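You operate a simulated robot arm through the tools that you are given. There is no shell and no other tool. Be economical: measure what you need, move in short steps, check, and stop when the job is done.

You are at the controls of a simulated robot arm. One attempt, no reset.

Task
Add sand to the mould and ram it with the blue rammer.
Fine: one full yellow scoop from the green bin; ram it firm; put both tools back.

Only the result counts: the job must be done as asked and must still hold three seconds after the hand-in. Knocking over, shifting, dropping, spilling or breaking anything else fails it.

Robot
A 6-joint arm with a two-finger parallel gripper, fixed in place. Base frame: the origin is at the foot of the arm, x ahead of it, y to its left, z up; the work surface is at about z = 0.003. Lengths are in m, angles in rad, forces in N, time in s.
With the tool pointing down near the work surface it reaches from about 0.14 to 0.58 m from the base axis. Its first joint turns from -1.152 to 1.152 rad. Payload 2.1 kg.
The TCP is the grasp point between the finger pads, 0.03 m short of the fingertips. In the tool frame z runs along the fingers and y along their closing line. Largest opening 0.094 m; finger width 0.028, thickness 0.01; the body of the gripper, 0.05 by 0.096 m, starts 0.055 m behind the TCP.
Orientation is told as [roll, pitch, yaw] about the base's x, y, z axes, in that order, counted from this pose: with the fingers straight down and closing along the base's y, the tool's x points along the base's -x, its y along +y and its z along -z.

Tools
- The arm moves only by the tool send_rows. Its argument "increments" is one flat list of numbers, 7 for each row, row after row: the shift along the tool's x, y, z in m, then the turn, a rotation vector about the tool's x, y, z in rad, then the opening, from 0 (shut) to 1 (fully open). In form: [x, y, z, wx, wy, wz, fingers, x, y, z, wx, wy, wz, fingers, ...]. A call has 1 to 20 rows; each row shifts and turns the commanded pose from where the row before left it, along the tool's axes as they then stand. Rows are played at 5 a second. More than 0.05 m and 0.15 rad between two rows, or a gripper value outside its range, and nothing of the call is played. Where a pose cannot be reached the arm comes as near as it can. A force on the tool above 40 N (or 10 N above the force at the start of the call, whichever is more), or a blocked arm, ends the call early, and 0.2 s more pass. Each finger travels about 0.072 m/s and halts on what it meets, pressing with about 31 N; the grip force reading is that of the motor and also rises with nothing between the fingers. The clock runs only during rows and for 0.2 s after the last one: add rows that do not move to give the fingers time. It gives the time, the measured TCP pose, the force on the tool (base axes), the opening and the grip force at its end, in the units of the frame above (readings bear some noise).
- Cameras (640 x 400 px; columns grow to the right, rows downward): "scene" is fixed at [0.0527, -0.3673, 0.4876]; the picture's right is [0.82, -0.58, 0.00], its down [-0.31, -0.43, -0.85] and it looks along [0.49, 0.69, -0.53] (base axes); focal length 214 px, centre (320, 200). "wrist" rides on the gripper at [0.076, 0.014, -0.103] in the tool frame; the picture's right is [-0.18, 0.98, 0.00], its down [-0.75, -0.14, -0.64] and it looks along [-0.63, -0.12, 0.77] (tool axes); focal length 243 px, centre (320, 200). There is no depth. A picture from a camera that has moved, and an enlarged one, comes with that camera's place and axes in the base frame and with its lens.
- snapshot(camera): a new picture of that camera. The clock stands still meanwhile.
- close_up(camera, box): a new picture of the part [left, top, right, bottom] of that camera's present view, enlarged. The clock stands still meanwhile.
- hand_in(): hands the job in; it is judged then, once.

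Go step by step. Nothing tells you positions but the pictures and the camera data: compare them with the known pose of the tool, close in by small moves and look again before you grip or let go. The budget is 120 turns and 68 pictures, counting those below and the enlarged ones. Unless the task says otherwise, let go and move clear before handing in, and close with one line.

The tools are called after "Emit:" as a command line: name --argument value ..., lists and objects as JSON in quotes. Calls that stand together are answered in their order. send_rows: Moves the arm, as the interface text tells. Its arguments: {"type":"object","properties":{"increments":{"type":"array","items":{"type":"number"}}},"required":["increments"]} The other tools are called the same way: snapshot (camera) takes a picture; close_up (camera, box) takes an enlarged picture of a part of a camera's view; hand_in () hands the job in.

At the start:

```text
clock: 0.0
position: [0.2674, 0.0323, 0.4462]
tool_rot: [-0.001, 0.0, 0.001]
contact_force: [0.1, -0.6, 0.4]
gripper_width: 0.094
grip_force: 0.1
```

scene: 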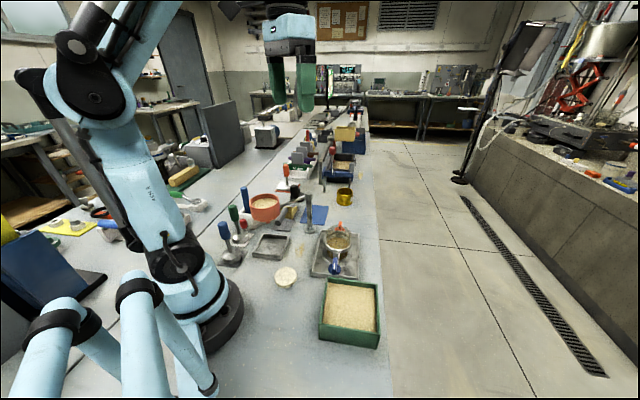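
wrist: 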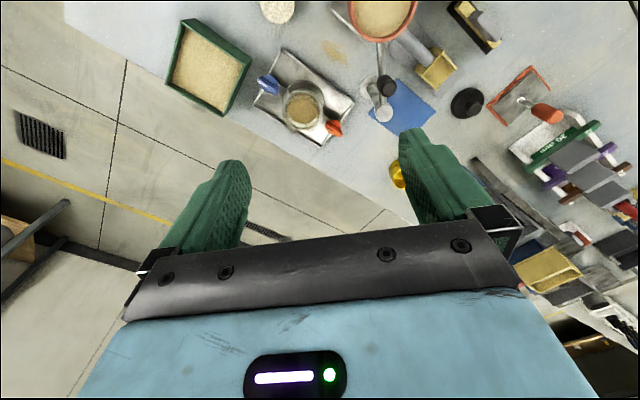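

I see a bench with a green sand bin, a mould with clamps, a red bowl and a rack of tools. I'll take enlarged views to identify things.

Emit:
close_up --camera "scene" --box '[200, 170, 400, 350]'

Emit:
close_up --camera "scene" --box '[270, 110, 370, 210]'

Emit:
close_up --camera "wrist" --box '[150, 0, 640, 200]'

```text
2.22 times, centred on (300, 260) of scene
camera zoom: at [0.0527, -0.3673, 0.4876], right [0.82, -0.58, 0.0], down [-0.31, -0.43, -0.85], along [0.49, 0.69, -0.53], focal length 477 px, centre (364, 67)
```

zoom: 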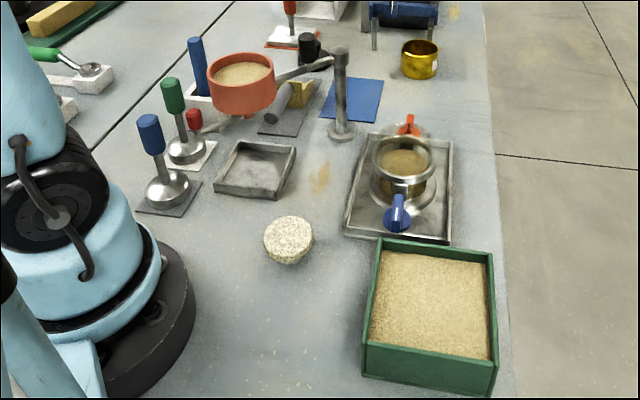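

```text
4.00 times, centred on (320, 160) of scene
camera zoom: at [0.0527, -0.3673, 0.4876], right [0.82, -0.58, 0.0], down [-0.31, -0.43, -0.85], along [0.49, 0.69, -0.53], focal length 858 px, centre (320, 360)
```

zoom: 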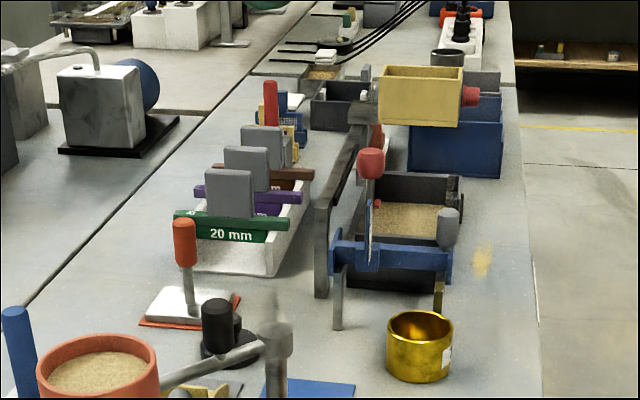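

```text
1.31 times, centred on (395, 100) of wrist
camera zoom: at [0.1928, 0.0462, 0.5485], right [0.18, 0.98, 0.0], down [0.75, -0.14, 0.64], along [0.63, -0.12, -0.77], focal length 317 px, centre (222, 331)
```

zoom: 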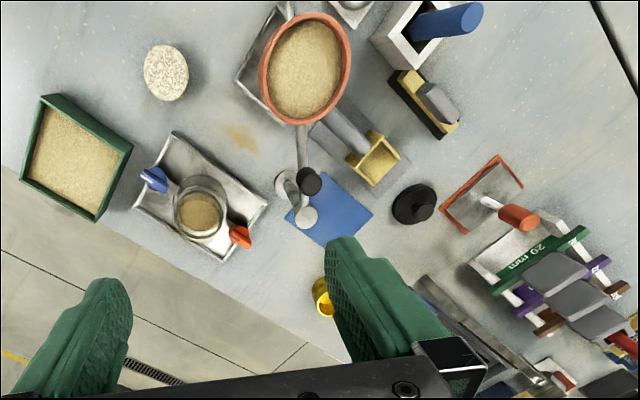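

The blue rammer looks to stand near (0.10, 0.14), the yellow scoop lies near (0.34, 0.24), the mould is near (0.36, -0.02) and the bin near (0.26, -0.18). A red bowl hangs over the middle of the bench. I'll enlarge each of these.

Emit:
close_up --camera "wrist" --box '[320, 0, 520, 130]'

Emit:
close_up --camera "scene" --box '[205, 175, 325, 275]'

Emit:
close_up --camera "scene" --box '[300, 205, 390, 285]'

Emit:
close_up --camera "wrist" --box '[160, 10, 360, 150]'

```text
3.08 times, centred on (420, 65) of wrist
camera zoom: at [0.1928, 0.0462, 0.5485], right [0.18, 0.98, 0.0], down [0.75, -0.14, 0.64], along [0.63, -0.12, -0.77], focal length 746 px, centre (12, 615)
```

zoom: 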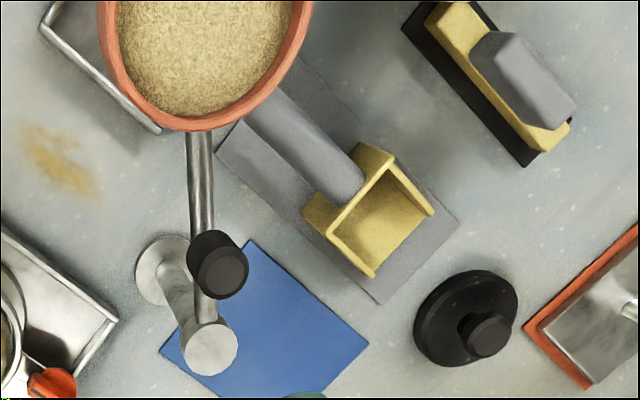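

```text
4.00 times, centred on (265, 225) of scene
camera zoom: at [0.0527, -0.3673, 0.4876], right [0.82, -0.58, 0.0], down [-0.31, -0.43, -0.85], along [0.49, 0.69, -0.53], focal length 858 px, centre (540, 100)
```

zoom: 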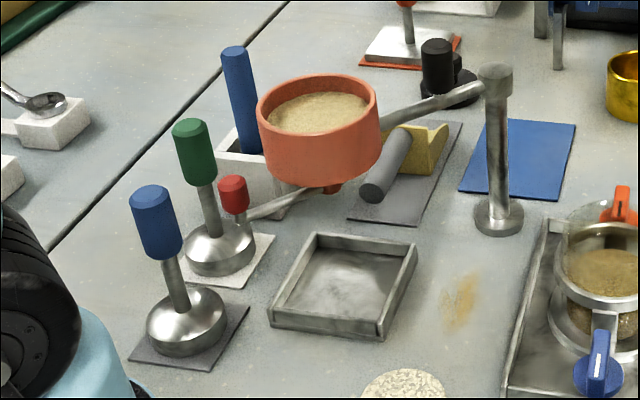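

```text
5.00 times, centred on (345, 245) of scene
camera zoom: at [0.0527, -0.3673, 0.4876], right [0.82, -0.58, 0.0], down [-0.31, -0.43, -0.85], along [0.49, 0.69, -0.53], focal length 1072 px, centre (195, -25)
```

zoom: 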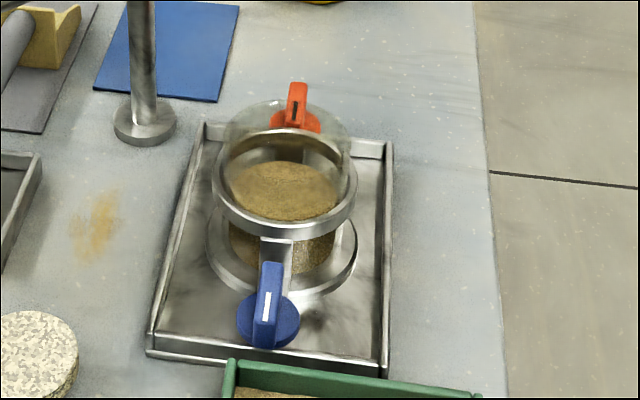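

```text
2.86 times, centred on (260, 80) of wrist
camera zoom: at [0.1928, 0.0462, 0.5485], right [0.18, 0.98, 0.0], down [0.75, -0.14, 0.64], along [0.63, -0.12, -0.77], focal length 693 px, centre (491, 543)
```

zoom: 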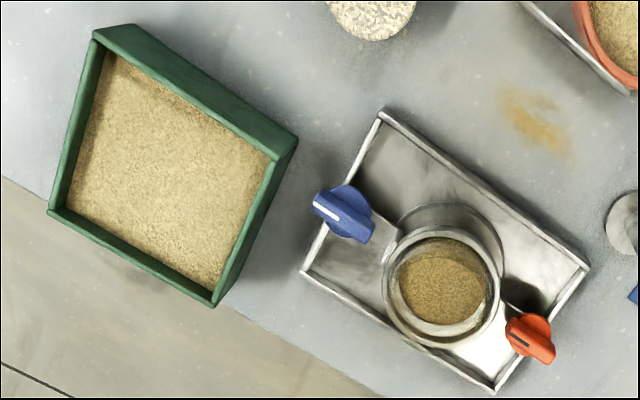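

The blue rammer stands on a small mat at about (0.10, 0.14). The yellow scoop lies on a grey mat with its cup pointing to about +x+y. I'll hover above the scoop with the tool turned so the camera sits over the cup side.

Emit:
send_rows --increments '[-0.0086, 0.0356, 0.0332, 0, 0, 0, 1, -0.0086, 0.0356, 0.0332, 0, 0, 0, 1, -0.0086, 0.0356, 0.0332, 0, 0, 0, 1, -0.0086, 0.0356, 0.0332, 0, 0, 0, 1, -0.0086, 0.0356, 0.0332, 0, 0, 0, 1, 0, 0, 0, 0, 0, 0.15, 1, 0, 0, 0, 0, 0, 0.15, 1, 0, 0, 0, 0, 0, 0.15, 1, 0, 0, 0, 0, 0, 0.15, 1, 0, 0, 0, 0, 0, 0.15, 1, 0, 0, 0, 0, 0, 0.15, 1, 0, 0, 0, 0, 0, 0.15, 1, 0, 0, 0, 0, 0, 0.15, 1, 0, 0, 0, 0, 0, 0.15, 1, 0, 0, 0, 0, 0, 0.15, 1, 0, 0, 0, 0, 0, 0.15, 1, 0, 0, 0, 0, 0, 0.15, 1, 0, 0, 0, 0, 0, 0.15, 1, 0, 0, 0, 0, 0, 0.15, 1, 0, 0, 0, 0, 0, 0.15, 1]'

Emit:
snapshot --camera "wrist"

```text
clock: 4.2
position: [0.3117, 0.211, 0.2797]
tool_rot: [0.001, -0.002, -2.251]
contact_force: [1.5, 0.1, 0.2]
gripper_width: 0.094
grip_force: 0.1
```

```text
58 pictures are left
camera wrist: at [0.3706, 0.2604, 0.3825], right [0.65, -0.76, 0.0], down [-0.58, -0.5, 0.64], along [-0.49, -0.42, -0.77], focal length 243 px, centre (320, 200)
```

wrist: 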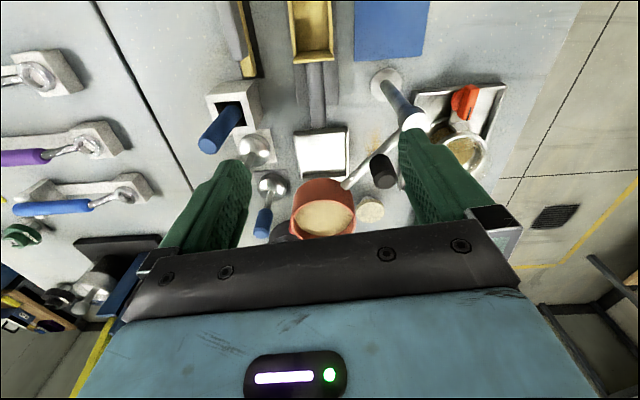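

The wrist turn was reached without trouble, and the scoop is almost in line with the tool. I'll zoom in on it.

Emit:
close_up --camera "wrist" --box '[220, 0, 430, 140]'

```text
2.86 times, centred on (325, 70) of wrist
camera zoom: at [0.3706, 0.2604, 0.3825], right [0.65, -0.76, 0.0], down [-0.58, -0.5, 0.64], along [-0.49, -0.42, -0.77], focal length 693 px, centre (306, 571)
```

zoom: 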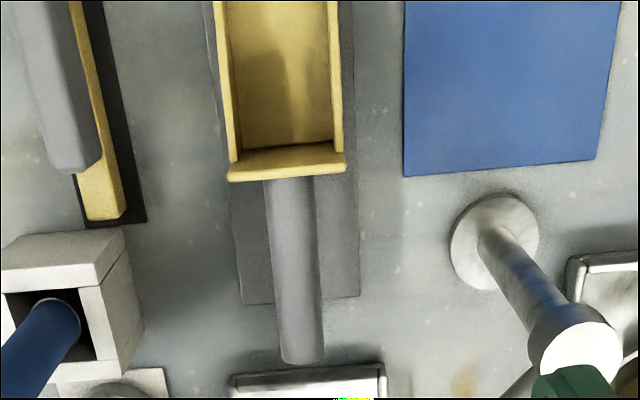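

The handle seems to run from (0.319, 0.225) to (0.261, 0.169) at z about 0.05. I'll align with it, go lower and check.

Emit:
send_rows --increments '[0, 0, 0, 0, 0, 0.11, 1, -0.0128, -0.0027, 0.045, 0, 0, 0, 1, -0.0128, -0.0027, 0.045, 0, 0, 0, 1, 0, 0, 0.04, 0, 0, 0, 1, 0, 0, 0, 0, 0, 0, 1]'

Emit:
snapshot --camera "wrist"

Emit:
close_up --camera "scene" --box '[230, 150, 350, 250]'

```text
clock: 5.4
position: [0.2877, 0.1947, 0.1495]
tool_rot: [0.001, 0.001, -2.358]
contact_force: [-0.8, -0.1, 0.6]
gripper_width: 0.0941
grip_force: 0.0
```

```text
56 pictures are left
camera wrist: at [0.3531, 0.2378, 0.2522], right [0.56, -0.83, 0.0], down [-0.63, -0.43, 0.64], along [-0.53, -0.36, -0.77], focal length 243 px, centre (320, 200)
```

wrist: 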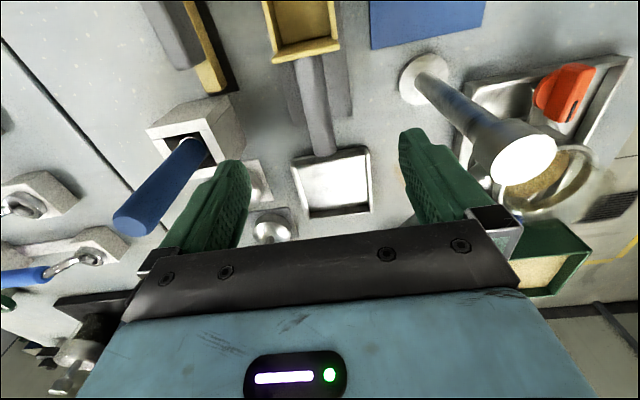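

```text
4.00 times, centred on (290, 200) of scene
camera zoom: at [0.0526, -0.3673, 0.4876], right [0.82, -0.58, 0.0], down [-0.31, -0.43, -0.85], along [0.49, 0.69, -0.53], focal length 858 px, centre (440, 200)
```

zoom: 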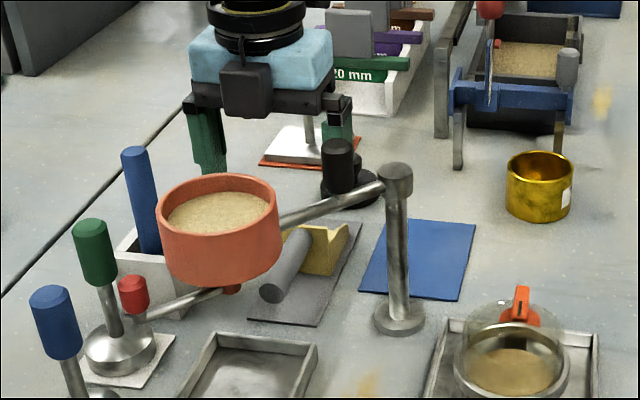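

The handle is aligned with the tool at 45°, midpoint about (0.291, 0.197). I'm going down to grasp height.

Emit:
send_rows --increments '[0.002, 0, 0.035, 0, 0, 0, 1, 0.002, 0, 0.035, 0, 0, 0, 1, 0, 0, 0.03, 0, 0, 0, 1, 0, 0, 0, 0, 0, 0, 1]'

Emit:
snapshot --camera "wrist"

Emit:
close_up --camera "scene" --box '[230, 150, 350, 250]'

```text
clock: 6.4
position: [0.2919, 0.1978, 0.0506]
tool_rot: [0.0, 0.0, -2.357]
contact_force: [0.8, 0.2, 0.6]
gripper_width: 0.094
grip_force: 0.0
```

```text
54 pictures are left
camera wrist: at [0.3564, 0.2419, 0.1524], right [0.56, -0.83, 0.0], down [-0.63, -0.43, 0.64], along [-0.53, -0.36, -0.77], focal length 243 px, centre (320, 200)
```

wrist: 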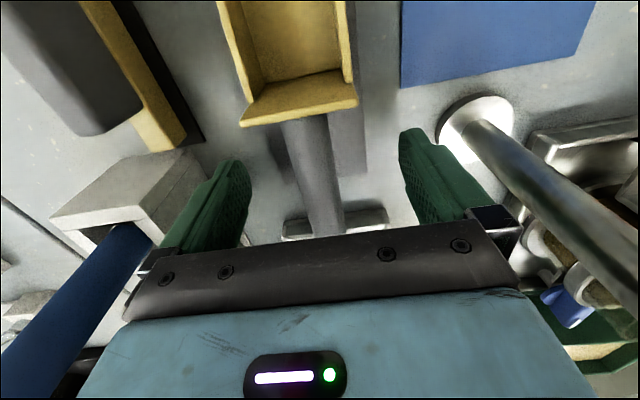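

```text
4.00 times, centred on (290, 200) of scene
camera zoom: at [0.0526, -0.3673, 0.4876], right [0.82, -0.58, 0.0], down [-0.31, -0.43, -0.85], along [0.49, 0.69, -0.53], focal length 858 px, centre (440, 200)
```

zoom: 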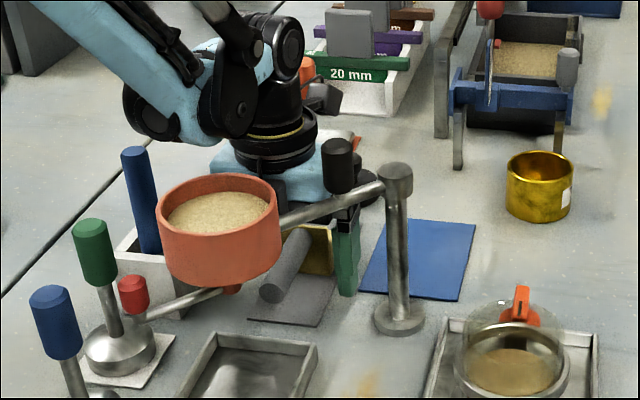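

The fingers straddle the handle centrally. I'll lower 6 mm more and close.

Emit:
send_rows --increments '[0.003, 0, 0.006, 0, 0, 0, 1, 0, 0, 0, 0, 0, 0, 0.1, 0, 0, 0, 0, 0, 0, 0.1, 0, 0, 0, 0, 0, 0, 0.1, 0, 0, 0, 0, 0, 0, 0.1, 0, 0, 0, 0, 0, 0, 0.1]'

Emit:
snapshot --camera "wrist"

```text
clock: 7.8
position: [0.2938, 0.2012, 0.0447]
tool_rot: [0.001, 0.0, -2.359]
contact_force: [-0.3, -0.2, -1.2]
gripper_width: 0.0255
grip_force: 31.2
```

```text
52 pictures are left
camera wrist: at [0.3588, 0.2442, 0.1467], right [0.56, -0.83, 0.0], down [-0.63, -0.43, 0.64], along [-0.53, -0.36, -0.77], focal length 243 px, centre (320, 200)
```

wrist: 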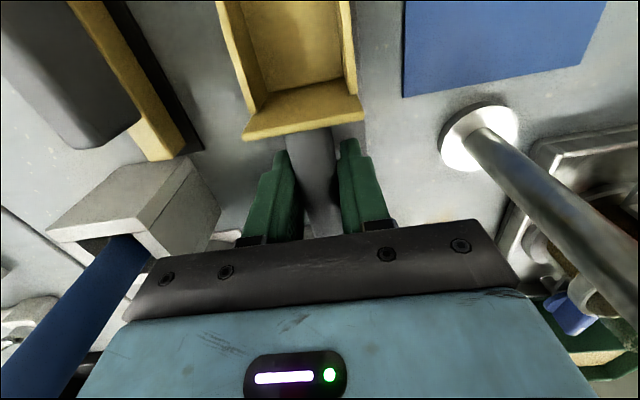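

The handle is gripped at a width of 0.0255. I'll lift straight up and check it.

Emit:
send_rows --increments '[0, 0, -0.02, 0, 0, 0, 0.1, 0, 0, -0.04, 0, 0, 0, 0.1, 0, 0, -0.04, 0, 0, 0, 0.1, 0, 0, -0.04, 0, 0, 0, 0.1, 0, 0, -0.04, 0, 0, 0, 0.1, 0, 0, -0.04, 0, 0, 0, 0.1]'

Emit:
close_up --camera "scene" --box '[230, 90, 390, 190]'

Emit:
snapshot --camera "wrist"

```text
clock: 9.2
position: [0.2954, 0.2007, 0.2651]
tool_rot: [-0.001, -0.001, -2.357]
contact_force: [0.9, -0.3, -1.9]
gripper_width: 0.0255
grip_force: 30.7
```

```text
4.00 times, centred on (310, 140) of scene
camera zoom: at [0.0526, -0.3673, 0.4876], right [0.82, -0.58, 0.0], down [-0.31, -0.43, -0.85], along [0.49, 0.69, -0.53], focal length 858 px, centre (360, 440)
```

zoom: 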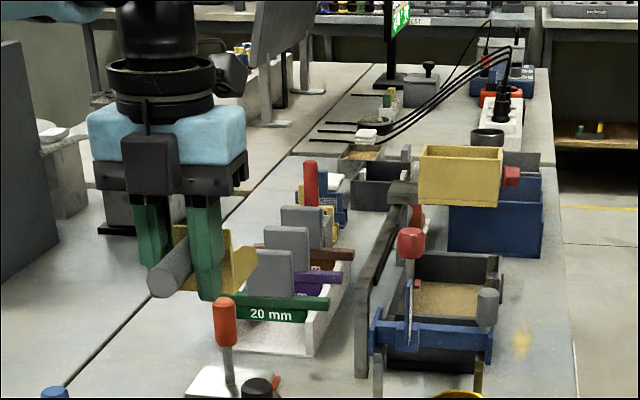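

```text
50 pictures are left
camera wrist: at [0.3596, 0.2434, 0.3665], right [0.56, -0.83, 0.0], down [-0.63, -0.43, 0.64], along [-0.53, -0.36, -0.77], focal length 243 px, centre (320, 200)
```

wrist: 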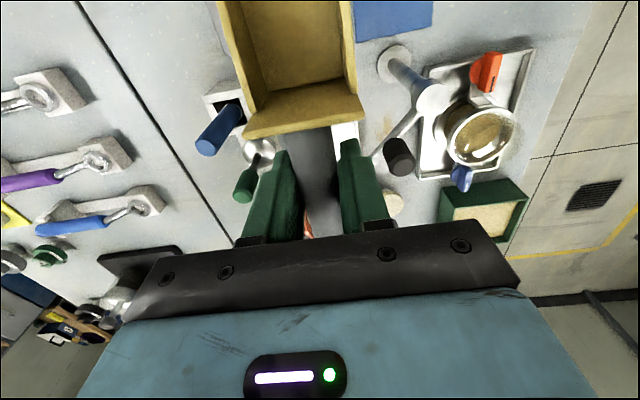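

The scoop hangs firmly and level. I'll turn it so the cup points back toward the base and carry it over to the bin, staying above the swing arm and hopper.

Emit:
send_rows --increments '[0, 0, 0, 0, 0, -0.1384, 0.1, 0, 0, 0, 0, 0, -0.1384, 0.1, 0, 0, 0, 0, 0, -0.1384, 0.1, 0, 0, 0, 0, 0, -0.1384, 0.1, 0, 0, 0, 0, 0, -0.1384, 0.1, 0, 0, 0, 0, 0, -0.1384, 0.1, 0, 0, 0, 0, 0, -0.1384, 0.1, 0, 0, 0, 0, 0, -0.1384, 0.1, 0, 0, 0, 0, 0, -0.1384, 0.1, 0, 0, 0, 0, 0, -0.1384, 0.1, 0, 0, 0, 0, 0, -0.1384, 0.1, -0.0372, -0.0315, 0, 0, 0, 0, 0.1, -0.0372, -0.0315, 0, 0, 0, 0, 0.1, -0.0372, -0.0315, 0, 0, 0, 0, 0.1, -0.0372, -0.0315, 0, 0, 0, 0, 0.1, -0.0372, -0.0315, 0, 0, 0, 0, 0.1, -0.0372, -0.0315, 0, 0, 0, 0, 0.1, -0.0372, -0.0315, 0, 0, 0, 0, 0.1, -0.0372, -0.0315, 0, 0, 0, 0, 0.1, -0.0372, -0.0315, 0, 0, 0, 0, 0.1]'

Emit:
snapshot --camera "scene"

Emit:
snapshot --camera "wrist"

```text
clock: 13.4
position: [0.308, -0.2391, 0.2645]
tool_rot: [0.0, 0.001, -0.834]
contact_force: [0.4, 0.2, -1.7]
gripper_width: 0.0257
grip_force: 31.4
```

```text
49 pictures are left
```

scene: 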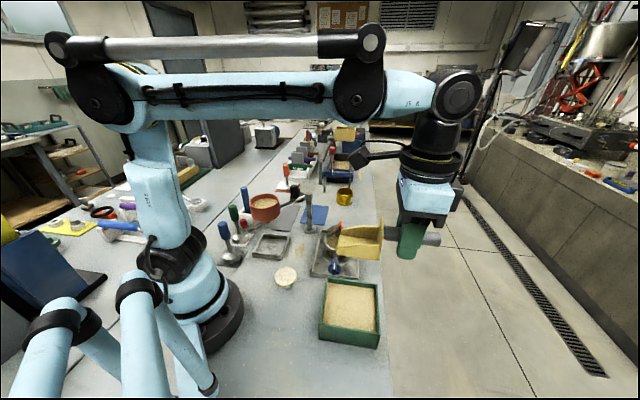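

```text
48 pictures are left
camera wrist: at [0.268, -0.1735, 0.3669], right [0.85, 0.52, 0.0], down [0.4, -0.65, 0.64], along [0.34, -0.55, -0.77], focal length 243 px, centre (320, 200)
```

wrist: 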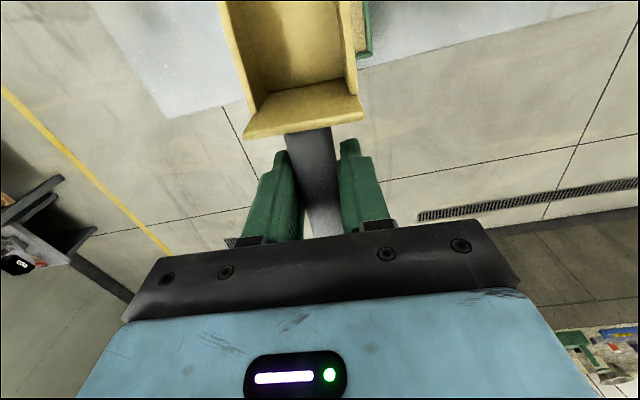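

Emit:
close_up --camera "scene" --box '[310, 210, 450, 360]'

```text
2.67 times, centred on (380, 285) of scene
camera zoom: at [0.0526, -0.3673, 0.4876], right [0.82, -0.58, 0.0], down [-0.31, -0.43, -0.85], along [0.49, 0.69, -0.53], focal length 572 px, centre (160, -27)
```

zoom: 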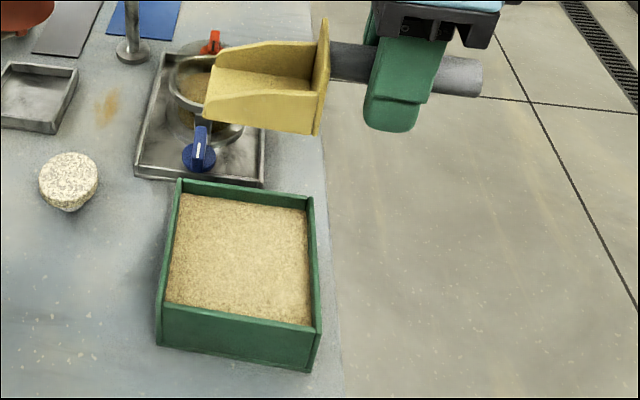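

The scoop's geometry is clear: the lip is about 0.102 m ahead of the TCP and the floor 0.04 m below it. The bin is about 0.115 m square, turned 45°, with its centre near (0.262, -0.182) and its rim at z about 0.06. I'll tilt the nose down 45° and come close above the sand.

Emit:
send_rows --increments '[0, 0, 0, 0, 0, -0.049, 0.1, 0, 0, 0, 0, -0.15, 0, 0.1, 0, 0, 0, 0, -0.15, 0, 0.1, 0, 0, 0, 0, -0.15, 0, 0.1, 0, 0, 0, 0, -0.15, 0, 0.1, 0, 0, 0, 0, -0.15, 0, 0.1, 0, 0, 0, 0, -0.035, 0, 0.1, 0.0332, 0.004, 0.0269, 0, 0, 0, 0.1, 0.0332, 0.004, 0.0269, 0, 0, 0, 0.1, 0, 0, 0, 0, 0, 0, 0.1]'

Emit:
close_up --camera "scene" --box '[310, 210, 450, 360]'

Emit:
snapshot --camera "wrist"

```text
clock: 15.6
position: [0.3084, -0.2258, 0.1793]
tool_rot: [0.0, -0.785, -0.788]
contact_force: [-0.2, 0.2, -0.3]
gripper_width: 0.0252
grip_force: 31.1
```

```text
2.67 times, centred on (380, 285) of scene
camera zoom: at [0.0526, -0.3673, 0.4876], right [0.82, -0.58, 0.0], down [-0.31, -0.43, -0.85], along [0.49, 0.69, -0.53], focal length 572 px, centre (160, -27)
```

zoom: 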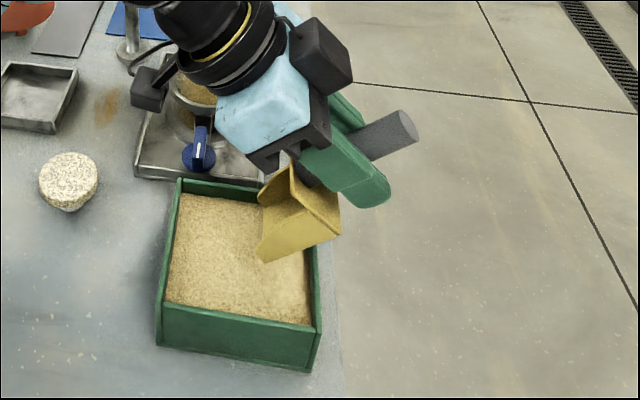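

```text
45 pictures are left
camera wrist: at [0.2295, -0.1265, 0.1974], right [0.79, 0.6, 0.13], down [-0.04, -0.16, 0.99], along [0.61, -0.78, -0.1], focal length 243 px, centre (320, 200)
```

wrist: 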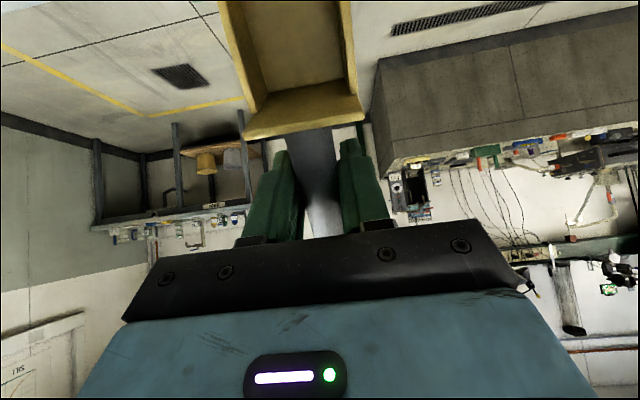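

The cup is poised over the sand, centred across the bin. I'm lowering the lip into the sand.

Emit:
send_rows --increments '[0.0139, -0.001, 0.0139, 0, 0, 0, 0.1, 0.0139, -0.001, 0.0139, 0, 0, 0, 0.1, 0.0139, 0, 0.0139, 0, 0, 0, 0.1, 0, 0, 0, 0, 0, 0, 0.1]'

Emit:
close_up --camera "scene" --box '[310, 210, 450, 360]'

```text
clock: 16.6
position: [0.3062, -0.2271, 0.1196]
tool_rot: [0.002, -0.784, -0.788]
contact_force: [3.6, -4.2, 10.4]
gripper_width: 0.0259
grip_force: 30.9
```

```text
2.67 times, centred on (380, 285) of scene
camera zoom: at [0.0526, -0.3673, 0.4876], right [0.82, -0.58, 0.0], down [-0.31, -0.43, -0.85], along [0.49, 0.69, -0.53], focal length 572 px, centre (160, -27)
```

zoom: 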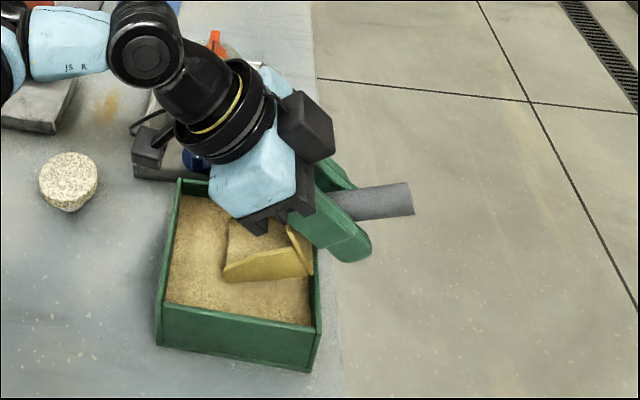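

The force has risen to 10 N, and the handle looks as though it may have pivoted in the fingers. I'll check with the wrist camera.

Emit:
snapshot --camera "wrist"

```text
43 pictures are left
camera wrist: at [0.2279, -0.1272, 0.138], right [0.79, 0.6, 0.13], down [-0.04, -0.16, 0.99], along [0.61, -0.78, -0.1], focal length 243 px, centre (320, 200)
```

wrist: 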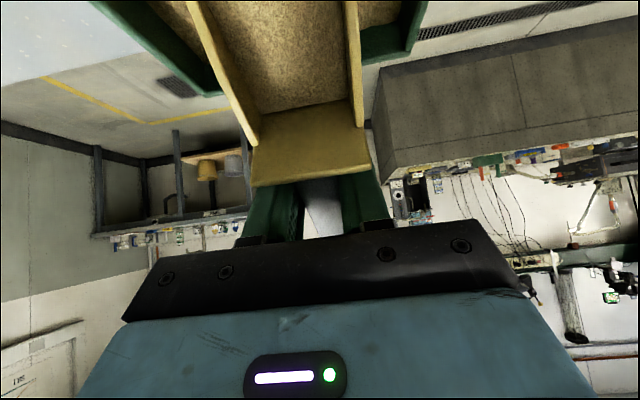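

The scoop has pivoted about 30° in the fingers, so it is now roughly 15° nose-down, and there seems to be some sand in it. I'll look closely at the fill.

Emit:
close_up --camera "scene" --box '[345, 265, 405, 325]'

Emit:
close_up --camera "wrist" --box '[170, 0, 440, 200]'

```text
6.67 times, centred on (375, 295) of scene
camera zoom: at [0.0526, -0.3673, 0.4876], right [0.82, -0.58, 0.0], down [-0.31, -0.43, -0.85], along [0.49, 0.69, -0.53], focal length 1430 px, centre (-47, -433)
```

zoom: 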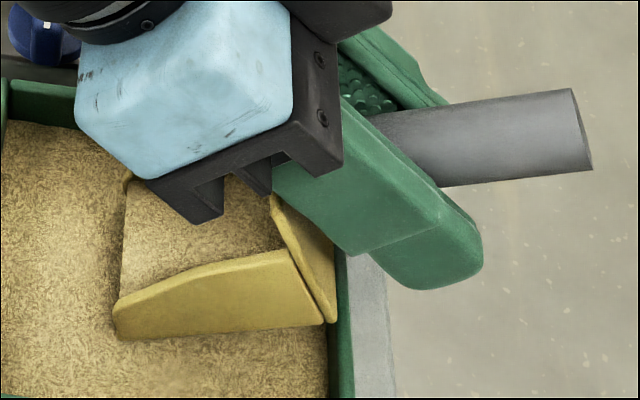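

```text
2.00 times, centred on (305, 100) of wrist
camera zoom: at [0.2279, -0.1272, 0.138], right [0.79, 0.6, 0.13], down [-0.04, -0.16, 0.99], along [0.61, -0.78, -0.1], focal length 485 px, centre (350, 400)
```

zoom: 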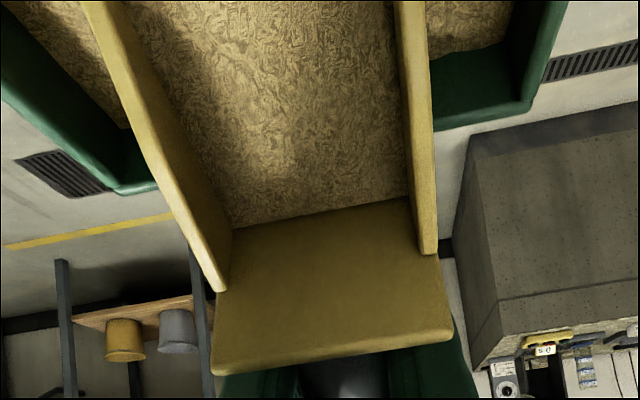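

The cup holds some sand, with the lip just under the surface. I'll push forward and slightly deeper at this shallower angle, watching the force.

Emit:
send_rows --increments '[0.006, 0, -0.001, 0, 0, 0, 0.0, 0.006, 0, -0.001, 0, 0, 0, 0.0, 0.006, 0, -0.001, 0, 0, 0, 0.0]'

Emit:
close_up --camera "wrist" --box '[170, 0, 440, 200]'

```text
clock: 17.4
position: [0.2968, -0.2171, 0.1093]
tool_rot: [0.002, -0.786, -0.788]
contact_force: [6.7, -6.2, 16.7]
gripper_width: 0.026
grip_force: 30.4
```

```text
2.00 times, centred on (305, 100) of wrist
camera zoom: at [0.2175, -0.1175, 0.1278], right [0.79, 0.6, 0.13], down [-0.04, -0.16, 0.99], along [0.61, -0.78, -0.1], focal length 485 px, centre (350, 400)
```

zoom: 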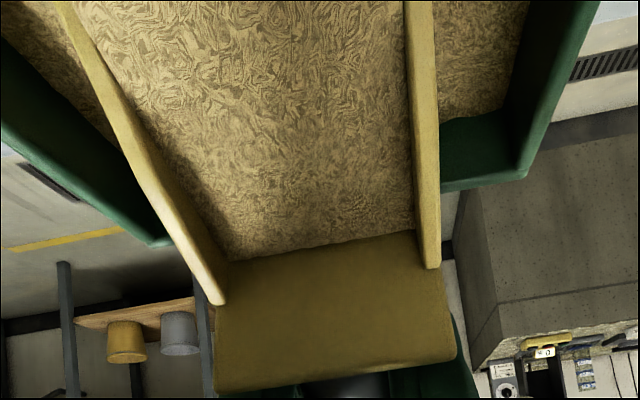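

The scoop looks nearly full at the back. I'll level it while rising and drawing back slightly from the front wall.

Emit:
send_rows --increments '[-0.0113, 0, -0.0028, 0, 0.1, 0, 0, -0.0158, 0, -0.013, 0, 0.1, 0, 0, -0.0166, 0, -0.025, 0, 0.03, 0, 0, -0.0159, 0, -0.0254, 0, 0, 0, 0, -0.0159, 0, -0.0254, 0, 0, 0, 0, 0, 0, 0, 0, 0, 0, 0]'

Emit:
close_up --camera "wrist" --box '[170, 0, 440, 200]'

Emit:
close_up --camera "scene" --box '[320, 240, 420, 340]'

```text
clock: 18.8
position: [0.3026, -0.2252, 0.2299]
tool_rot: [0.001, -0.555, -0.787]
contact_force: [0.2, 0.3, -2.0]
gripper_width: 0.0255
grip_force: 31.0
```

```text
2.00 times, centred on (305, 100) of wrist
camera zoom: at [0.2298, -0.1301, 0.2764], right [0.81, 0.58, 0.1], down [0.11, -0.31, 0.94], along [0.58, -0.75, -0.32], focal length 485 px, centre (350, 400)
```

zoom: 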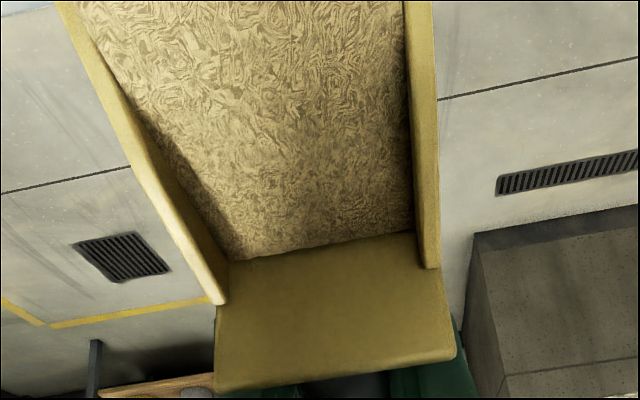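

```text
4.00 times, centred on (370, 290) of scene
camera zoom: at [0.0527, -0.3673, 0.4876], right [0.82, -0.58, 0.0], down [-0.31, -0.43, -0.85], along [0.49, 0.69, -0.53], focal length 858 px, centre (120, -160)
```

zoom: 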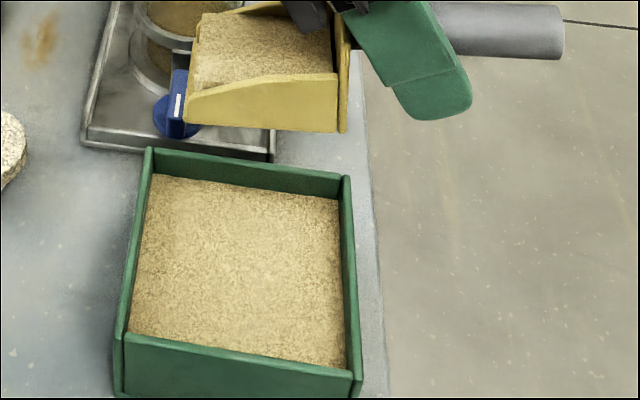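

The cup came out with a good load and looks about level with its sides. I'll zoom in to judge whether it is full.

Emit:
close_up --camera "scene" --box '[360, 235, 415, 280]'

```text
8.89 times, centred on (388, 258) of scene
camera zoom: at [0.0527, -0.3673, 0.4876], right [0.82, -0.58, 0.0], down [-0.31, -0.43, -0.85], along [0.49, 0.69, -0.53], focal length 1906 px, centre (-280, -311)
```

zoom: 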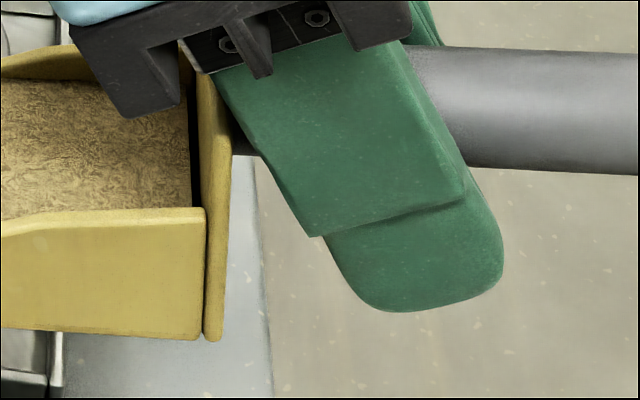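

Emit:
close_up --camera "scene" --box '[325, 230, 385, 280]'

```text
8.00 times, centred on (355, 255) of scene
camera zoom: at [0.0527, -0.3673, 0.4876], right [0.82, -0.58, 0.0], down [-0.31, -0.43, -0.85], along [0.49, 0.69, -0.53], focal length 1716 px, centre (40, -240)
```

zoom: 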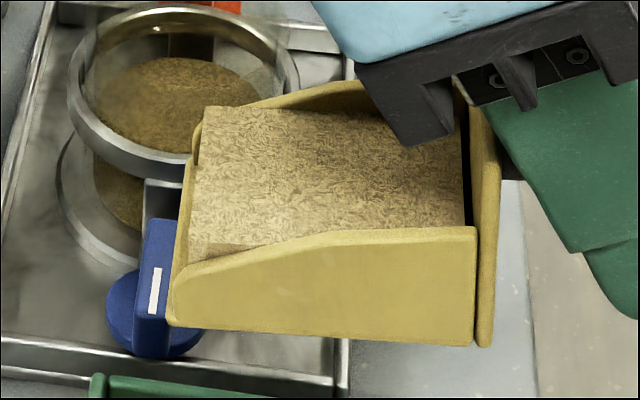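

The sand forms a level block right up to the low front of the cup, so I take it as full. Now I'll examine the mould before pouring.

Emit:
close_up --camera "scene" --box '[300, 210, 370, 285]'

```text
5.33 times, centred on (335, 248) of scene
camera zoom: at [0.0527, -0.3673, 0.4876], right [0.82, -0.58, 0.0], down [-0.31, -0.43, -0.85], along [0.49, 0.69, -0.53], focal length 1144 px, centre (240, -53)
```

zoom: 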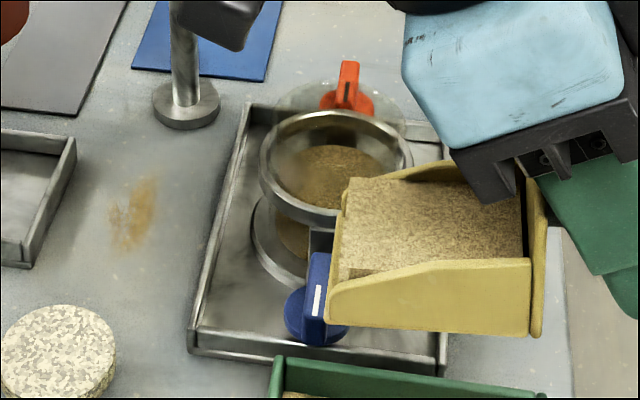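

The mould has a base flange, a glass wall and a metal ring, perhaps with a glass collar above that. I'll raise the scoop, turn it gently to face the base and move near the mould for a side view.

Emit:
send_rows --increments '[-0.0105, 0, -0.017, 0, 0, 0, 0, -0.0105, 0, -0.017, 0, 0, 0, 0, 0, 0, 0, -0.0415, 0, -0.0669, 0, 0, 0, 0, -0.0415, 0, -0.0669, 0, 0, 0, 0, -0.0415, 0, -0.0669, 0, 0, 0, 0, -0.0415, 0, -0.0669, 0, 0, 0, 0, -0.0415, 0, -0.0669, 0, 0, 0, 0, -0.0415, 0, -0.0669, 0, 0, 0, 0, -0.0415, 0, -0.0669, 0, 0, 0, 0, -0.0415, 0, -0.0669, 0, 0, 0, 0, -0.0415, 0, -0.0669, 0, 0, 0, 0, -0.0415, 0, -0.0669, 0, -0.0233, 0.023, 0.0144, 0, 0, 0, 0, -0.0233, 0.023, 0.0144, 0, 0, 0, 0, -0.0233, 0.023, 0.0144, 0, 0, 0, 0, -0.0233, 0.023, 0.0144, 0, 0, 0, 0, -0.0233, 0.023, 0.0144, 0, 0, 0, 0, 0, 0, 0, 0, 0, 0, 0]'

Emit:
snapshot --camera "wrist"

Emit:
snapshot --camera "scene"

```text
clock: 22.6
position: [0.4411, -0.1076, 0.2695]
tool_rot: [-0.001, -0.554, 0.001]
contact_force: [-0.2, 0.6, -1.3]
gripper_width: 0.0256
grip_force: 31.2
```

```text
34 pictures are left
camera wrist: at [0.3224, -0.0937, 0.3163], right [0.16, 0.98, 0.1], down [0.3, -0.14, 0.94], along [0.94, -0.12, -0.32], focal length 243 px, centre (320, 200)
```

wrist: 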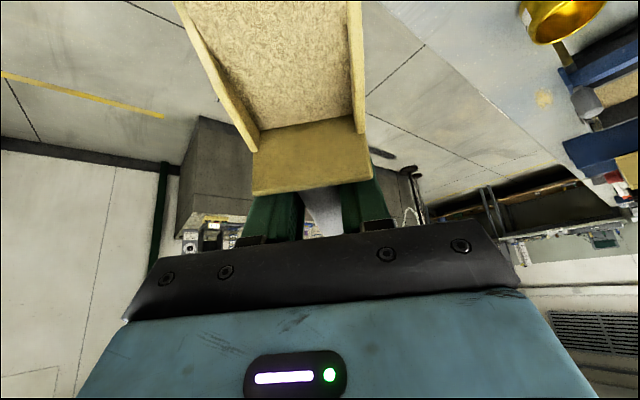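

```text
33 pictures are left
```

scene: 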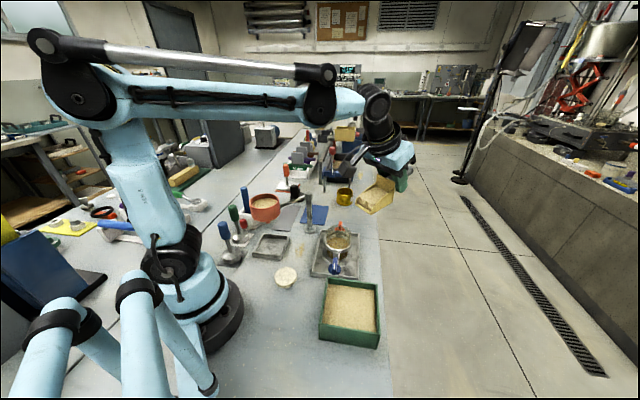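

The sand is still held. The mould is unobstructed from the scene camera now, so I'll zoom in on it.

Emit:
close_up --camera "scene" --box '[305, 210, 365, 285]'

```text
5.33 times, centred on (335, 248) of scene
camera zoom: at [0.0527, -0.3673, 0.4876], right [0.82, -0.58, 0.0], down [-0.31, -0.43, -0.85], along [0.49, 0.69, -0.53], focal length 1144 px, centre (240, -53)
```

zoom: 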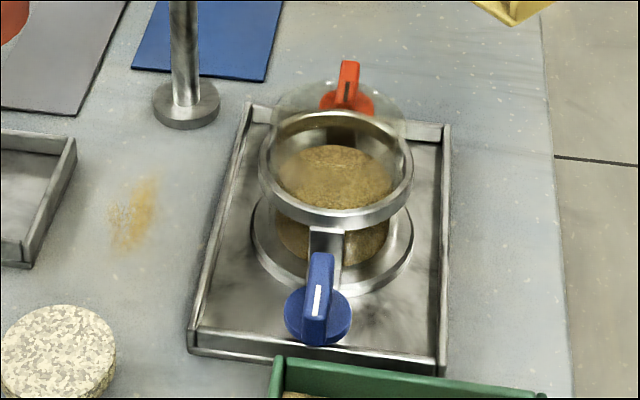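

The mould centre is near (0.357, -0.027), with the ring at z about 0.065 and the glass collar top at about 0.098. I'll bring the lip above the opening with the scoop level, at z about 0.125.

Emit:
send_rows --increments '[0.0048, 0.0269, 0.0245, 0, 0, 0, 0, 0.0048, 0.0269, 0.0245, 0, 0, 0, 0, 0.0048, 0.0269, 0.0245, 0, 0, 0, 0, 0.011, 0, 0.0179, 0, 0, 0, 0, 0.011, 0, 0.0179, 0, 0, 0, 0, 0, 0, 0, 0, 0, 0, 0]'

Emit:
close_up --camera "scene" --box '[290, 190, 410, 290]'

```text
clock: 24.0
position: [0.4668, -0.0268, 0.1587]
tool_rot: [0.002, -0.553, -0.002]
contact_force: [0.3, 0.2, -1.4]
gripper_width: 0.0254
grip_force: 30.9
```

```text
4.00 times, centred on (350, 240) of scene
camera zoom: at [0.0527, -0.3673, 0.4876], right [0.82, -0.58, 0.0], down [-0.31, -0.43, -0.85], along [0.49, 0.69, -0.53], focal length 858 px, centre (200, 40)
```

zoom: 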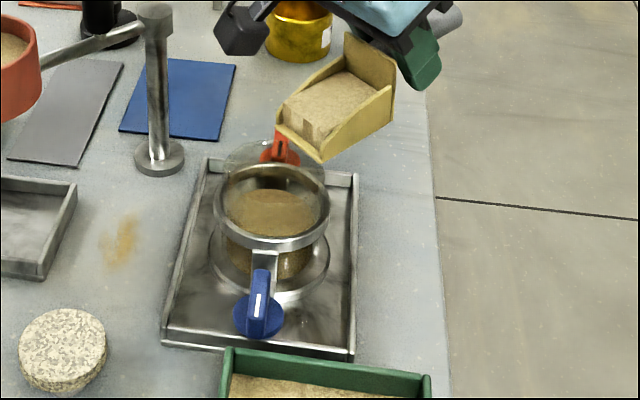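

By direct comparison in the scene view, the lip is at about (0.375, -0.027, 0.113) and the scoop is level. I'll draw it about 8 mm inward and start tilting slowly about the lip.

Emit:
send_rows --increments '[0.0054, 0, -0.0061, 0, 0, 0, 0, -0.0001, 0, -0.0072, 0, -0.07, 0, 0, -0.0001, 0, -0.0072, 0, -0.07, 0, 0, -0.0001, 0, -0.0072, 0, -0.07, 0, 0, -0.0001, 0, -0.0072, 0, -0.07, 0, 0]'

Emit:
close_up --camera "scene" --box '[290, 190, 410, 290]'

```text
clock: 25.2
position: [0.4402, -0.0288, 0.1841]
tool_rot: [0.003, -0.837, -0.002]
contact_force: [0.2, 0.2, -3.0]
gripper_width: 0.0256
grip_force: 30.9
```

```text
4.00 times, centred on (350, 240) of scene
camera zoom: at [0.0527, -0.3673, 0.4876], right [0.82, -0.58, 0.0], down [-0.31, -0.43, -0.85], along [0.49, 0.69, -0.53], focal length 858 px, centre (200, 40)
```

zoom: 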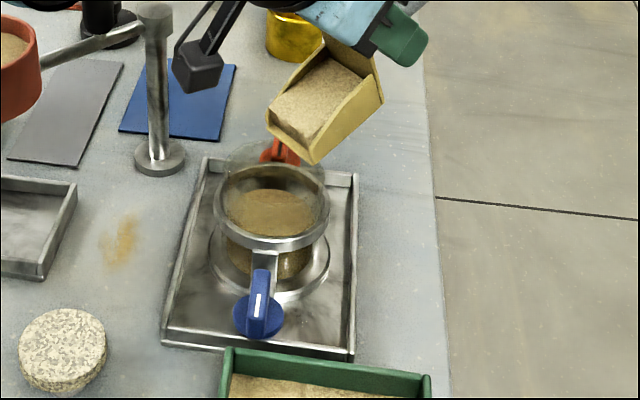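

The lip is over the opening. I'll shift it a few millimetres more toward the centre and keep tilting.

Emit:
send_rows --increments '[0.004, 0.001, -0.0045, 0, 0, 0, 0, -0.0001, 0, -0.0072, 0, -0.07, 0, 0, -0.0001, 0, -0.0072, 0, -0.07, 0, 0, -0.0001, 0, -0.0072, 0, -0.07, 0, 0, -0.0001, 0, -0.0072, 0, -0.07, 0, 0]'

Emit:
close_up --camera "scene" --box '[290, 190, 410, 290]'

```text
clock: 26.4
position: [0.413, -0.0278, 0.2003]
tool_rot: [0.002, -1.117, -0.002]
contact_force: [-0.5, 0.5, -2.5]
gripper_width: 0.0258
grip_force: 30.7
```

```text
4.00 times, centred on (350, 240) of scene
camera zoom: at [0.0527, -0.3673, 0.4876], right [0.82, -0.58, 0.0], down [-0.31, -0.43, -0.85], along [0.49, 0.69, -0.53], focal length 858 px, centre (200, 40)
```

zoom: 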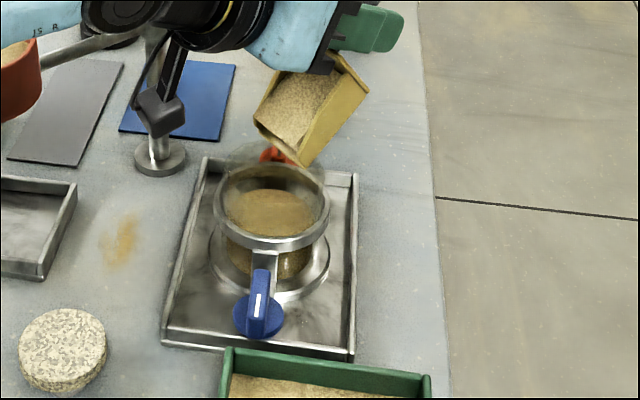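

The lip is now at about (0.363, -0.025), centred on the mould, with no flow yet. I'll continue.

Emit:
send_rows --increments '[0.0, -0.002, -0.0072, 0, -0.07, 0, 0, -0.0001, 0, -0.0072, 0, -0.07, 0, 0, -0.0001, 0, -0.0072, 0, -0.07, 0, 0, -0.0001, 0, -0.0072, 0, -0.07, 0, 0, 0, 0, 0, 0, 0, 0, 0]'

Emit:
close_up --camera "scene" --box '[290, 190, 410, 290]'

```text
clock: 27.6
position: [0.3865, -0.0294, 0.2127]
tool_rot: [0.004, -1.395, -0.008]
contact_force: [0.5, 0.3, -1.2]
gripper_width: 0.0254
grip_force: 31.0
```

```text
4.00 times, centred on (350, 240) of scene
camera zoom: at [0.0526, -0.3673, 0.4876], right [0.82, -0.58, 0.0], down [-0.31, -0.43, -0.85], along [0.49, 0.69, -0.53], focal length 858 px, centre (200, 40)
```

zoom: 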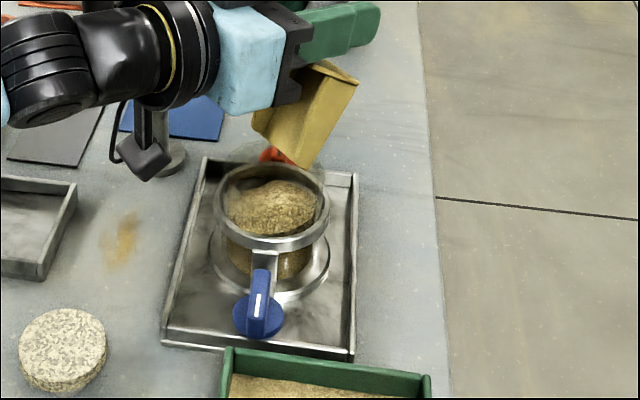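

The sand has gone into the mould and the cup looks empty. I'll tilt a little further to empty it fully, then check for spillage.

Emit:
send_rows --increments '[-0.0001, 0, -0.0072, 0, -0.07, 0, 0, -0.0001, 0, -0.0072, 0, -0.07, 0, 0, 0, 0, 0, 0, 0, 0, 0, 0, 0, 0, 0, 0, 0, 0]'

Emit:
close_up --camera "scene" --box '[305, 205, 375, 285]'

```text
clock: 28.6
position: [0.371, -0.0281, 0.214]
tool_rot: [0.019, -1.534, -0.02]
contact_force: [-0.6, 0.5, -1.9]
gripper_width: 0.0253
grip_force: 30.9
```

```text
5.00 times, centred on (340, 245) of scene
camera zoom: at [0.0526, -0.3673, 0.4876], right [0.82, -0.58, 0.0], down [-0.31, -0.43, -0.85], along [0.49, 0.69, -0.53], focal length 1072 px, centre (220, -25)
```

zoom: 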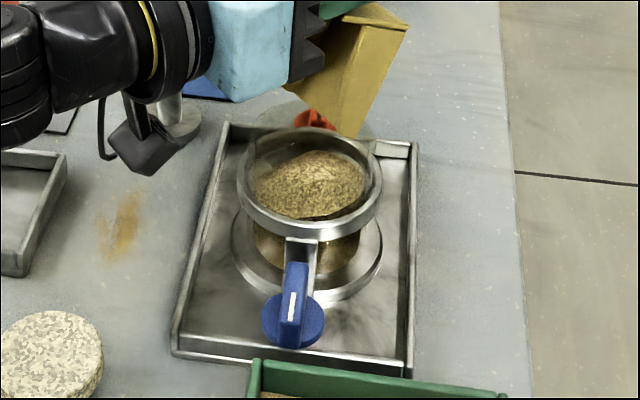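

The pour was clean. I'll lift, level the scoop and verify its attitude.

Emit:
send_rows --increments '[-0.03, 0, 0, 0, 0, 0, 0, -0.03, 0, 0, 0, 0, 0, 0, 0, 0, 0, 0, 0.14, 0, 0, 0, 0, 0, 0, 0.14, 0, 0, 0, 0, 0, 0, 0.14, 0, 0, 0, 0, 0, 0, 0.14, 0, 0, 0, 0, 0, 0, 0.14, 0, 0, 0, 0, 0, 0, 0.14, 0, 0, 0, 0, 0, 0, 0.14, 0, 0, 0, 0, 0, 0, 0, 0, 0]'

Emit:
close_up --camera "scene" --box '[280, 120, 420, 240]'

Emit:
snapshot --camera "wrist"

```text
clock: 30.8
position: [0.3747, -0.0286, 0.2736]
tool_rot: [0.0, -0.553, 0.0]
contact_force: [0.3, -0.2, -1.8]
gripper_width: 0.0256
grip_force: 30.8
```

```text
3.33 times, centred on (350, 180) of scene
camera zoom: at [0.0527, -0.3673, 0.4876], right [0.82, -0.58, 0.0], down [-0.31, -0.43, -0.85], along [0.49, 0.69, -0.53], focal length 715 px, centre (220, 267)
```

zoom: 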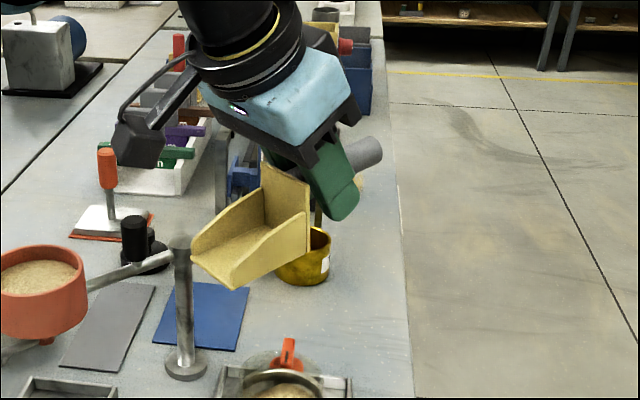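

```text
25 pictures are left
camera wrist: at [0.2557, -0.0149, 0.3197], right [0.16, 0.98, 0.1], down [0.3, -0.14, 0.94], along [0.94, -0.12, -0.32], focal length 243 px, centre (320, 200)
```

wrist: 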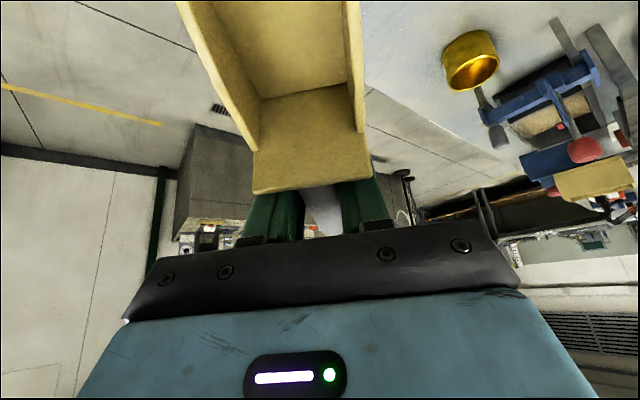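

The scoop is empty and within a few degrees of level. I'll carry it back over its mat, turning it to the original heading.

Emit:
send_rows --increments '[0, 0, 0, 0, 0.043, 0, 0, 0.0107, 0.0395, -0.006, 0, 0, 0, 0, 0.0107, 0.0395, -0.006, 0, 0, 0, 0, 0.0107, 0.0395, -0.006, 0, 0, 0, 0, 0.0107, 0.0395, -0.006, 0, 0, 0, 0, 0.0107, 0.0395, -0.006, 0, 0, 0, 0, 0.0107, 0.0395, -0.006, 0, 0, 0, 0, 0, 0, 0, 0.0676, 0, 0.121, 0, 0, 0, 0, 0.0676, 0, 0.121, 0, 0, 0, 0, 0.0676, 0, 0.121, 0, 0, 0, 0, 0.0676, 0, 0.121, 0, 0, 0, 0, 0.0676, 0, 0.121, 0, 0, 0, 0, 0.0676, 0, 0.121, 0, 0, 0, 0, 0.0676, 0, 0.121, 0, 0, 0, 0, 0.0676, 0, 0.121, 0, 0, 0, 0, 0.0676, 0, 0.121, 0, 0, 0, 0, 0.0676, 0, 0.121, 0]'

Emit:
send_rows --increments '[0, 0, 0, 0.0676, 0, 0.121, 0, 0, 0, 0, 0.0676, 0, 0.121, 0, 0, 0, 0, 0.0676, 0, 0.121, 0, 0, 0, 0, 0.0676, 0, 0.121, 0, 0, 0, 0, 0.0676, 0, 0.121, 0, 0, 0, 0, 0.0676, 0, 0.121, 0, 0, 0, 0, 0.0676, 0, 0.121, 0, 0, 0, 0, 0, 0, 0, 0]'

```text
clock: 34.4
position: [0.3, 0.2078, 0.2736]
tool_rot: [0.004, -0.51, -1.389]
contact_force: [0.3, -0.2, -1.0]
gripper_width: 0.0252
grip_force: 30.8
```

```text
clock: 36.2
position: [0.3116, 0.1936, 0.2721]
tool_rot: [0.01, -0.447, -2.356]
contact_force: [-0.1, -0.4, -0.8]
gripper_width: 0.0252
grip_force: 30.7
out of reach, approached as far as the arm can: row 5, 6, 7
```

The wrist limit makes the exact pose unreachable at this height. It should ease lower down, so I'll descend a little and see how the pose follows.

Emit:
send_rows --increments '[0.0122, 0, 0.0218, 0, 0, 0, 0, 0.0122, 0, 0.0218, 0, 0, 0, 0, 0, 0, 0, 0, 0, 0, 0]'

```text
clock: 37.0
position: [0.3129, 0.1952, 0.2231]
tool_rot: [0.01, -0.448, -2.353]
contact_force: [-0.4, 0.0, -1.4]
gripper_width: 0.0252
grip_force: 31.4
```

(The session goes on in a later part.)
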